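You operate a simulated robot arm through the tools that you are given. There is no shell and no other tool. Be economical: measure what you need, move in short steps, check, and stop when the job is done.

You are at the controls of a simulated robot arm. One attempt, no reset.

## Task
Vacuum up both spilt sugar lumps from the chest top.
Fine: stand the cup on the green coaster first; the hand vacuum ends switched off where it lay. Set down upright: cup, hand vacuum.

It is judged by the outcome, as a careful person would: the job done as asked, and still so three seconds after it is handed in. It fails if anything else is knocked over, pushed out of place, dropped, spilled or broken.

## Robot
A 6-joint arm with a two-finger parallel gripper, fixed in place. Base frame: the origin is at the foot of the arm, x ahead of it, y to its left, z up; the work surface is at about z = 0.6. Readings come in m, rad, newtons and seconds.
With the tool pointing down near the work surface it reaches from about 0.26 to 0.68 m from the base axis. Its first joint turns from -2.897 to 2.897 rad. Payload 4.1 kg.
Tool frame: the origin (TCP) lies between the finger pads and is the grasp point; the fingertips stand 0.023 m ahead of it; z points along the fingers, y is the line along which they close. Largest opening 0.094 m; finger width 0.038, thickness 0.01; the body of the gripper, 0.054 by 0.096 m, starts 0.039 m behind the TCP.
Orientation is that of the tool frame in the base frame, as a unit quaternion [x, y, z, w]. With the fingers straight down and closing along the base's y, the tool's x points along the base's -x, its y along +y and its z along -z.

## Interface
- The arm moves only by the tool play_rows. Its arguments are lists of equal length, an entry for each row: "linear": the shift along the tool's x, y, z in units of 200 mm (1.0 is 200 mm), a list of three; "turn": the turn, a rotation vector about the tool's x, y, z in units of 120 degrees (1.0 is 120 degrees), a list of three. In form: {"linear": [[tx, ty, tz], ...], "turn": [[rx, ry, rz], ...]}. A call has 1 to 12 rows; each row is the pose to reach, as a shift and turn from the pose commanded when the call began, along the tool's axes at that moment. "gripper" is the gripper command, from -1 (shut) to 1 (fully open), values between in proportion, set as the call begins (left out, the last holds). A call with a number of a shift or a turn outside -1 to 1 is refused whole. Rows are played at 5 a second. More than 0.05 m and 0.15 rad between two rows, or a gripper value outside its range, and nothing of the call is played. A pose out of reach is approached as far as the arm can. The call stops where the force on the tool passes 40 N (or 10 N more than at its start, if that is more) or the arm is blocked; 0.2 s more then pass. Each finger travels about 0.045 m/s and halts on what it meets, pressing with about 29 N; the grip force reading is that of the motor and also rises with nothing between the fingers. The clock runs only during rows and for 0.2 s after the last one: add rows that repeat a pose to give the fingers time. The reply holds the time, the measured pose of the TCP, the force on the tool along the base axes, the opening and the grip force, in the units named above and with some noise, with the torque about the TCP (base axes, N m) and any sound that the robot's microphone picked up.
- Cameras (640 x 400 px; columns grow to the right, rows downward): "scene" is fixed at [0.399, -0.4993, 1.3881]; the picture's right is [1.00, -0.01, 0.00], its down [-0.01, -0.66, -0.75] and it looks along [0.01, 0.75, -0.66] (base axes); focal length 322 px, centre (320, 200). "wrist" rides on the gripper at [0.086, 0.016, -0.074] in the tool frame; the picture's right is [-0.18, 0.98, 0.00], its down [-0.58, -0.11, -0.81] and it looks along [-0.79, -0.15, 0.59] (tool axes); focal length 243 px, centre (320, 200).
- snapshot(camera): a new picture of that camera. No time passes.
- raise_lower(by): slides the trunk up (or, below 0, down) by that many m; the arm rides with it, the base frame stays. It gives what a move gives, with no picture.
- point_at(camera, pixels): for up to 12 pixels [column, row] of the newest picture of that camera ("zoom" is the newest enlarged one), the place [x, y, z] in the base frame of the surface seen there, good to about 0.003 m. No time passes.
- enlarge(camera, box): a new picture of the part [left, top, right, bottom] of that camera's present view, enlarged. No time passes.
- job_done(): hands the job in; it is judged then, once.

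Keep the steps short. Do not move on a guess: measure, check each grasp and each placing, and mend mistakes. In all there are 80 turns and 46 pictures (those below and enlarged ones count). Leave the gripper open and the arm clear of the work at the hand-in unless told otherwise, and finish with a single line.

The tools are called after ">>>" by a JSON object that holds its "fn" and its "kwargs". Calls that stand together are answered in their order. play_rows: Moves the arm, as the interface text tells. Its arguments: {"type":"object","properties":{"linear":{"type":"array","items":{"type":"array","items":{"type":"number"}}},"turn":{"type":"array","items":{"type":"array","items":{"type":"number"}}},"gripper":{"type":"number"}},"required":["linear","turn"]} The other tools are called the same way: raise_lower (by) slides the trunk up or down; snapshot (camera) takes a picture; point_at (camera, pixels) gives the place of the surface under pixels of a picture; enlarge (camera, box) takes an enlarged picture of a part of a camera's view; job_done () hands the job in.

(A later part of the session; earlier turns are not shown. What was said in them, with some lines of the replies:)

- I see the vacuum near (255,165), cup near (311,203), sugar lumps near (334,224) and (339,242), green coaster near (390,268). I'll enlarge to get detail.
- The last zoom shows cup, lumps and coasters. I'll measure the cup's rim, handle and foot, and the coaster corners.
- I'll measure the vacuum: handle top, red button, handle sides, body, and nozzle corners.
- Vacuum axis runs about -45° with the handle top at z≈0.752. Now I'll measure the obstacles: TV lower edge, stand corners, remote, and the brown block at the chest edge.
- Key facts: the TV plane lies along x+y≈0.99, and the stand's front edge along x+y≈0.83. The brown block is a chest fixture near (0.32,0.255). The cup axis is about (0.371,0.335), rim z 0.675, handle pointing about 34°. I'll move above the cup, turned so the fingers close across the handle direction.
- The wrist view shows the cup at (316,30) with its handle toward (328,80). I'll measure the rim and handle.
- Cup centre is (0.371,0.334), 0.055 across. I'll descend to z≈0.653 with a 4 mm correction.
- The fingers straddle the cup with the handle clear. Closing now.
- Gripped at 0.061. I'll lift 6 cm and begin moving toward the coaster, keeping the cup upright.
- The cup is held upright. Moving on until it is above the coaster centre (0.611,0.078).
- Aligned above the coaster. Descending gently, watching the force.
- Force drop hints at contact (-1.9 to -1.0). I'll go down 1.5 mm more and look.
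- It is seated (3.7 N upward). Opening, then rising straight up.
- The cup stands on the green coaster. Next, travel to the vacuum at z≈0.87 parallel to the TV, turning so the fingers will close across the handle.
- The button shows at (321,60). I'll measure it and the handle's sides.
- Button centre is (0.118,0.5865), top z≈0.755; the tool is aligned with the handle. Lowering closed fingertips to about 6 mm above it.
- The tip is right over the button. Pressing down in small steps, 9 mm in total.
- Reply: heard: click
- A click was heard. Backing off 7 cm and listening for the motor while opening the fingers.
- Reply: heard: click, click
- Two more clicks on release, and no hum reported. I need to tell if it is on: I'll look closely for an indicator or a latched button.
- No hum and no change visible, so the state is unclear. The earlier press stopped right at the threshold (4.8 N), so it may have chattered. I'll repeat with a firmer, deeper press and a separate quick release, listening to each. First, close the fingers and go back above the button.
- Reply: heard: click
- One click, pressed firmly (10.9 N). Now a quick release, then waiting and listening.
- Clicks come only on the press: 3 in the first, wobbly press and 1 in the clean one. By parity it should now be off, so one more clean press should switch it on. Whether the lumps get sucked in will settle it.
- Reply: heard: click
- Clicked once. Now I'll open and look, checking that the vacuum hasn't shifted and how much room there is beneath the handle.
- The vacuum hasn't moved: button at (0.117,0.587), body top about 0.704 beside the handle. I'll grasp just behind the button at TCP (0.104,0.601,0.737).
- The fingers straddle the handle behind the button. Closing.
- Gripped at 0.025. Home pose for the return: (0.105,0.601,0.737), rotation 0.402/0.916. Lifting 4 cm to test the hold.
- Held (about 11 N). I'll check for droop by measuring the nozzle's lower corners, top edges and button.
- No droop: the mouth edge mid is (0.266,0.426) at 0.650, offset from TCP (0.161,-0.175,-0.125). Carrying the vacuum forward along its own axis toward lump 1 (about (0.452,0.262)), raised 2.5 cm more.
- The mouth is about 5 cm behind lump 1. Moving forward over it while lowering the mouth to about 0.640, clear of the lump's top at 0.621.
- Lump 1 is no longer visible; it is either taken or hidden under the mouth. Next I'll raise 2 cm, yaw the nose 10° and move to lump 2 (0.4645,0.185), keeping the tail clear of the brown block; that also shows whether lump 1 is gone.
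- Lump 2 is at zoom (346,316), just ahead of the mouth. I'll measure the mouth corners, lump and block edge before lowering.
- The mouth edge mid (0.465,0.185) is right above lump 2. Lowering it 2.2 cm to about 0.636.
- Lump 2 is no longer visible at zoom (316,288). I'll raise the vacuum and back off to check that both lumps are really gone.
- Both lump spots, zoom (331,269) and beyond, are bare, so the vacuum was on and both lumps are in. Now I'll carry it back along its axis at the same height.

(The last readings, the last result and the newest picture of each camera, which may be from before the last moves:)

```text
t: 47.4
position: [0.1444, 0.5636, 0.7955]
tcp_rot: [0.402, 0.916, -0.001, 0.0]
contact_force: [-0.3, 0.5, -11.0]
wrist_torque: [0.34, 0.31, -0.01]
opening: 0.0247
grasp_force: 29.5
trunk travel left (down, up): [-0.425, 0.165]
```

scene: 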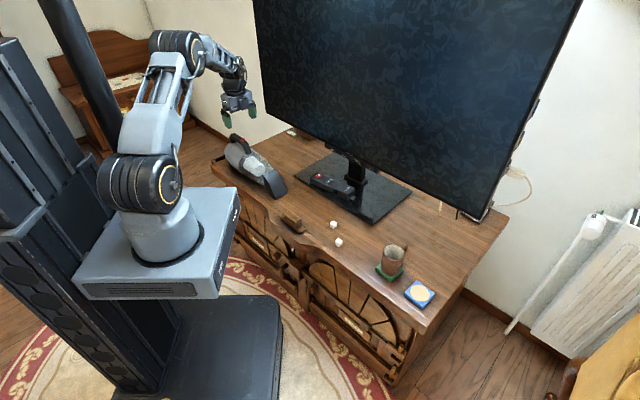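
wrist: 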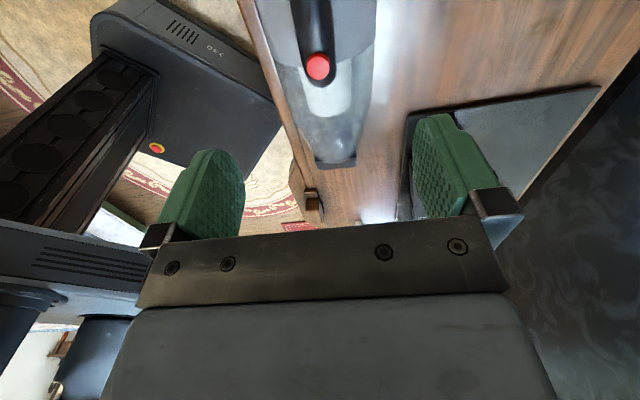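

Now the last 5.4 cm back to home, then down to 5 mm above the rest height.

>>> {"fn": "play_rows", "kwargs": {"linear": [[0.09, -0.01, 0], [0.18, -0.018, 0], [0.25, -0.018, 0], [0.271, -0.018, 0.03], [0.271, -0.018, 0.1], [0.271, -0.018, 0.17], [0.271, -0.018, 0.23], [0.271, -0.018, 0.265], [0.271, -0.018, 0.265], [0.271, -0.018, 0.265]], "turn": [[0, 0, 0], [0, 0, 0], [0, 0, 0], [0, 0, 0], [0, 0, 0], [0, 0, 0], [0, 0, 0], [0, 0, 0], [0, 0, 0], [0, 0, 0]]}}

>>> {"fn": "enlarge", "kwargs": {"camera": "scene", "box": [210, 125, 298, 205]}}

>>> {"fn": "point_at", "kwargs": {"camera": "zoom", "pixels": [[430, 360], [484, 328], [265, 68]]}}

```text
t: 49.6
position: [0.1045, 0.6008, 0.7427]
tcp_rot: [0.402, 0.916, 0.0, 0.0]
contact_force: [-0.3, 0.6, -11.0]
wrist_torque: [0.33, 0.26, 0.0]
opening: 0.0252
grasp_force: 28.5
trunk travel left (down, up): [-0.425, 0.165]
```

```text
5.00 times, centred on (254, 165) of scene
```

zoom: 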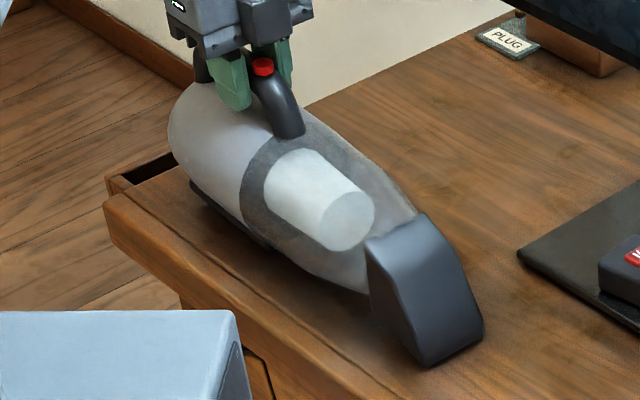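

```text
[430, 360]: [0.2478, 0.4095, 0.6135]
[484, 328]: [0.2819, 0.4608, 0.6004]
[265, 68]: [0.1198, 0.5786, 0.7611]
```

Position matches the original spot. Lowering in 1 mm steps until it rests.

>>> {"fn": "play_rows", "kwargs": {"linear": [[0, 0, 0.006], [0, 0, 0.012], [0, 0, 0.018], [0, 0, 0.024], [0, 0, 0.03], [0, 0, 0.03], [0, 0, 0.03]], "turn": [[0, 0, 0], [0, 0, 0], [0, 0, 0], [0, 0, 0], [0, 0, 0], [0, 0, 0], [0, 0, 0]]}}

```text
t: 51.2
position: [0.1036, 0.5996, 0.7384]
tcp_rot: [0.402, 0.916, 0.0, -0.001]
contact_force: [0.2, -0.2, -11.7]
wrist_torque: [0.33, 0.3, 0.02]
opening: 0.0248
grasp_force: 29.1
trunk travel left (down, up): [-0.425, 0.165]
```

>>> {"fn": "play_rows", "kwargs": {"linear": [[0, 0, 0.004], [0, 0, 0.008], [0, 0, 0.01], [0, 0, 0.01]], "turn": [[0, 0, 0], [0, 0, 0], [0, 0, 0], [0, 0, 0]]}}

```text
t: 52.2
position: [0.1023, 0.6001, 0.7371]
tcp_rot: [0.402, 0.916, -0.001, 0.0]
contact_force: [-2.5, 2.0, -1.3]
wrist_torque: [-0.73, -0.54, -0.15]
opening: 0.025
grasp_force: 28.4
trunk travel left (down, up): [-0.425, 0.165]
```

Weight is now borne by the chest (force -1.3 N). Releasing slowly and rising.

>>> {"fn": "play_rows", "kwargs": {"linear": [[0, 0, 0], [0, 0, 0], [0, 0, 0], [0, 0, 0], [0, 0, 0], [0, 0, 0]], "turn": [[0, 0, 0], [0, 0, 0], [0, 0, 0], [0, 0, 0], [0, 0, 0], [0, 0, 0]], "gripper": 1}}

>>> {"fn": "play_rows", "kwargs": {"linear": [[0, 0, -0.1], [0, 0, -0.25], [0, 0, -0.4], [0, 0, -0.55], [0, 0, -0.55]], "turn": [[0, 0, 0], [0, 0, 0], [0, 0, 0], [0, 0, 0], [0, 0, 0]]}}

>>> {"fn": "snapshot", "kwargs": {"camera": "wrist"}}

>>> {"fn": "enlarge", "kwargs": {"camera": "scene", "box": [210, 125, 298, 205]}}

>>> {"fn": "point_at", "kwargs": {"camera": "zoom", "pixels": [[212, 46], [238, 58], [265, 68], [266, 79], [292, 138], [405, 238], [375, 270], [430, 368], [484, 335]]}}

```text
t: 53.6
position: [0.1044, 0.5996, 0.7383]
tcp_rot: [0.402, 0.916, 0.0, -0.001]
contact_force: [-0.3, 0.4, 0.6]
wrist_torque: [-0.03, 0.05, -0.02]
opening: 0.0941
grasp_force: 0.1
trunk travel left (down, up): [-0.425, 0.165]
```

```text
t: 54.8
position: [0.1062, 0.5996, 0.8503]
tcp_rot: [0.402, 0.916, 0.0, 0.0]
contact_force: [-0.3, -0.1, 0.4]
wrist_torque: [0.0, 0.0, 0.02]
opening: 0.0941
grasp_force: 0.0
trunk travel left (down, up): [-0.425, 0.165]
```

```text
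14 pictures are left
```

wrist: 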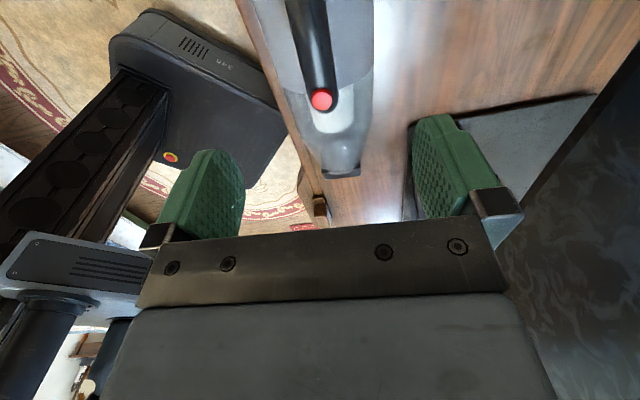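

```text
5.00 times, centred on (254, 165) of scene
```

zoom: 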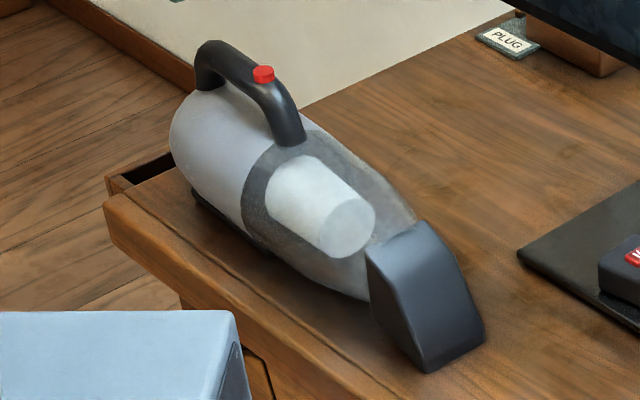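

```text
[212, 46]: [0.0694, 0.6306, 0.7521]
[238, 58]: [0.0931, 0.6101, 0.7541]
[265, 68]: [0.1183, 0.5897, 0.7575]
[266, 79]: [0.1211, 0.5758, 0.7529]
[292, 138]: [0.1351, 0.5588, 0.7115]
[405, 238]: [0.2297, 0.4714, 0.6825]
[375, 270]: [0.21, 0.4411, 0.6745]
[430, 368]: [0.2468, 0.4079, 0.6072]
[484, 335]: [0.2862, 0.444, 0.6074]
```

The vacuum is back within about 2 mm and upright. Now switching off: close the fingers and go over the button with the same offset as the earlier clean presses.

>>> {"fn": "play_rows", "kwargs": {"linear": [[-0.07, -0.003, 0], [-0.138, -0.005, 0], [-0.138, -0.005, 0], [-0.138, -0.005, 0], [-0.138, -0.005, 0.0], [-0.138, -0.005, 0.15], [-0.138, -0.005, 0.3], [-0.138, -0.005, 0.345], [-0.138, -0.005, 0.345]], "turn": [[0, 0, 0], [0, 0, 0], [0, 0, 0], [0, 0, 0], [0, 0, 0], [0, 0, 0], [0, 0, 0], [0, 0, 0], [0, 0, 0]], "gripper": -1}}

>>> {"fn": "enlarge", "kwargs": {"camera": "scene", "box": [220, 110, 270, 160]}}

```text
t: 56.8
position: [0.1197, 0.5776, 0.777]
tcp_rot: [0.402, 0.916, 0.0, 0.0]
contact_force: [0.0, -0.5, 0.7]
wrist_torque: [0.0, 0.0, 0.02]
opening: 0.0
grasp_force: 29.0
trunk travel left (down, up): [-0.425, 0.165]
```

```text
8.00 times, centred on (245, 135) of scene
```

zoom: 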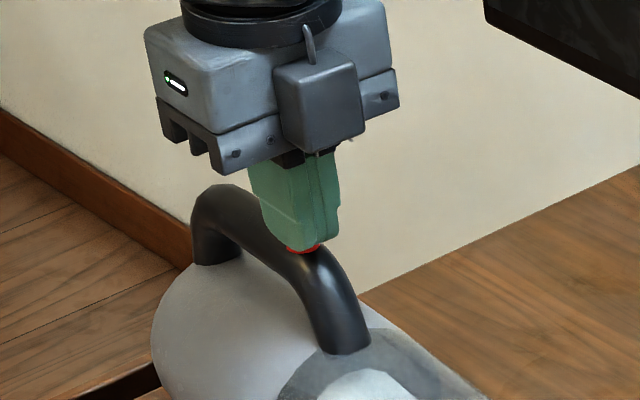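

Almost touching, but about 4 mm off sideways. I'll lift 5 mm and shift across by 4 mm before pressing.

>>> {"fn": "play_rows", "kwargs": {"linear": [[0, 0, -0.025], [-0.005, 0.02, -0.025], [-0.005, 0.02, -0.025]], "turn": [[0, 0, 0], [0, 0, 0], [0, 0, 0]]}}

>>> {"fn": "play_rows", "kwargs": {"linear": [[0, 0, 0.055], [0, 0, 0.055], [0, 0, 0.055]], "turn": [[0, 0, 0], [0, 0, 0], [0, 0, 0]]}}

```text
t: 57.6
position: [0.1254, 0.5794, 0.7829]
tcp_rot: [0.403, 0.915, -0.001, 0.001]
contact_force: [0.4, 0.2, -0.2]
wrist_torque: [0.02, 0.03, 0.0]
opening: 0.0002
grasp_force: 29.1
trunk travel left (down, up): [-0.425, 0.165]
```

```text
t: 58.4
position: [0.1251, 0.5808, 0.7731]
tcp_rot: [0.401, 0.916, 0.001, -0.001]
contact_force: [0.3, 2.4, 9.6]
wrist_torque: [0.15, 0.07, 0.0]
opening: 0.0
grasp_force: 29.2
trunk travel left (down, up): [-0.425, 0.165]
heard: click
```

One click, firmly pressed. Releasing quickly, rising and opening.

>>> {"fn": "play_rows", "kwargs": {"linear": [[0, 0, -0.2], [0, 0, -0.4], [0, 0, -0.6], [0, 0, -0.8], [0, 0, -0.8], [0, 0, -0.8]], "turn": [[0, 0, 0], [0, 0, 0], [0, 0, 0], [0, 0, 0], [0, 0, 0], [0, 0, 0]]}}

>>> {"fn": "play_rows", "kwargs": {"linear": [[0, 0, 0], [0, 0, 0], [0, 0, 0], [0, 0, 0], [0, 0, 0]], "turn": [[0, 0, 0], [0, 0, 0], [0, 0, 0], [0, 0, 0], [0, 0, 0]], "gripper": 1}}

>>> {"fn": "snapshot", "kwargs": {"camera": "scene"}}

>>> {"fn": "enlarge", "kwargs": {"camera": "scene", "box": [210, 125, 298, 205]}}

>>> {"fn": "point_at", "kwargs": {"camera": "zoom", "pixels": [[212, 46], [265, 68], [430, 368], [484, 335]]}}

```text
t: 59.8
position: [0.125, 0.5828, 0.9325]
tcp_rot: [0.402, 0.916, -0.001, 0.0]
contact_force: [-0.2, 0.0, -0.3]
wrist_torque: [0.01, 0.02, -0.01]
opening: 0.0
grasp_force: 29.2
trunk travel left (down, up): [-0.425, 0.165]
```

```text
t: 61.0
position: [0.1237, 0.583, 0.9338]
tcp_rot: [0.402, 0.916, 0.0, -0.001]
contact_force: [0.4, -0.7, 0.7]
wrist_torque: [-0.02, 0.02, 0.03]
opening: 0.094
grasp_force: 0.0
trunk travel left (down, up): [-0.425, 0.165]
```

```text
11 pictures are left
```

scene: 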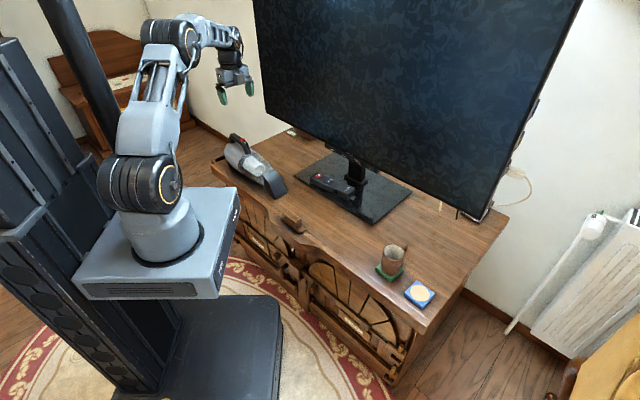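

```text
5.00 times, centred on (254, 165) of scene
```

zoom: 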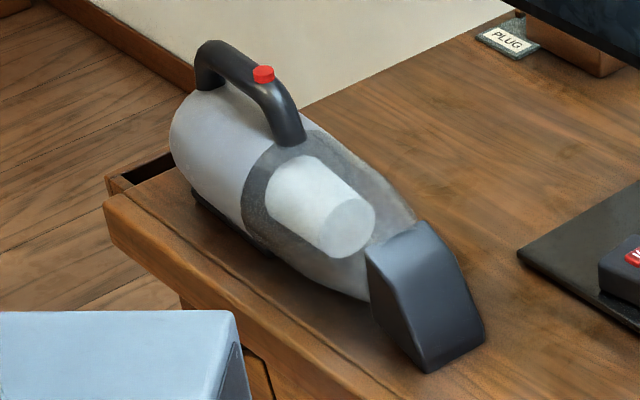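

```text
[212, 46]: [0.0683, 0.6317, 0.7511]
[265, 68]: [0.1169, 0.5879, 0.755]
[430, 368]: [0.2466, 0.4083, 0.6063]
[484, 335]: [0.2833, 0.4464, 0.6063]
```

Both lumps are gone and the cup is on the green coaster. The vacuum is back in place and got one off-click after proven suction. The gripper is open and clear, so I'm handing in.

>>> {"fn": "job_done", "kwargs": {}}

```text
The job is handed in.
```

Job handed in: the cup stands upright on the green coaster, both sugar lumps are vacuumed up, and the hand vacuum is upright within about 2 mm of where it lay; I take it to be off from one clean click after it was working, since no motor sound was ever reported.
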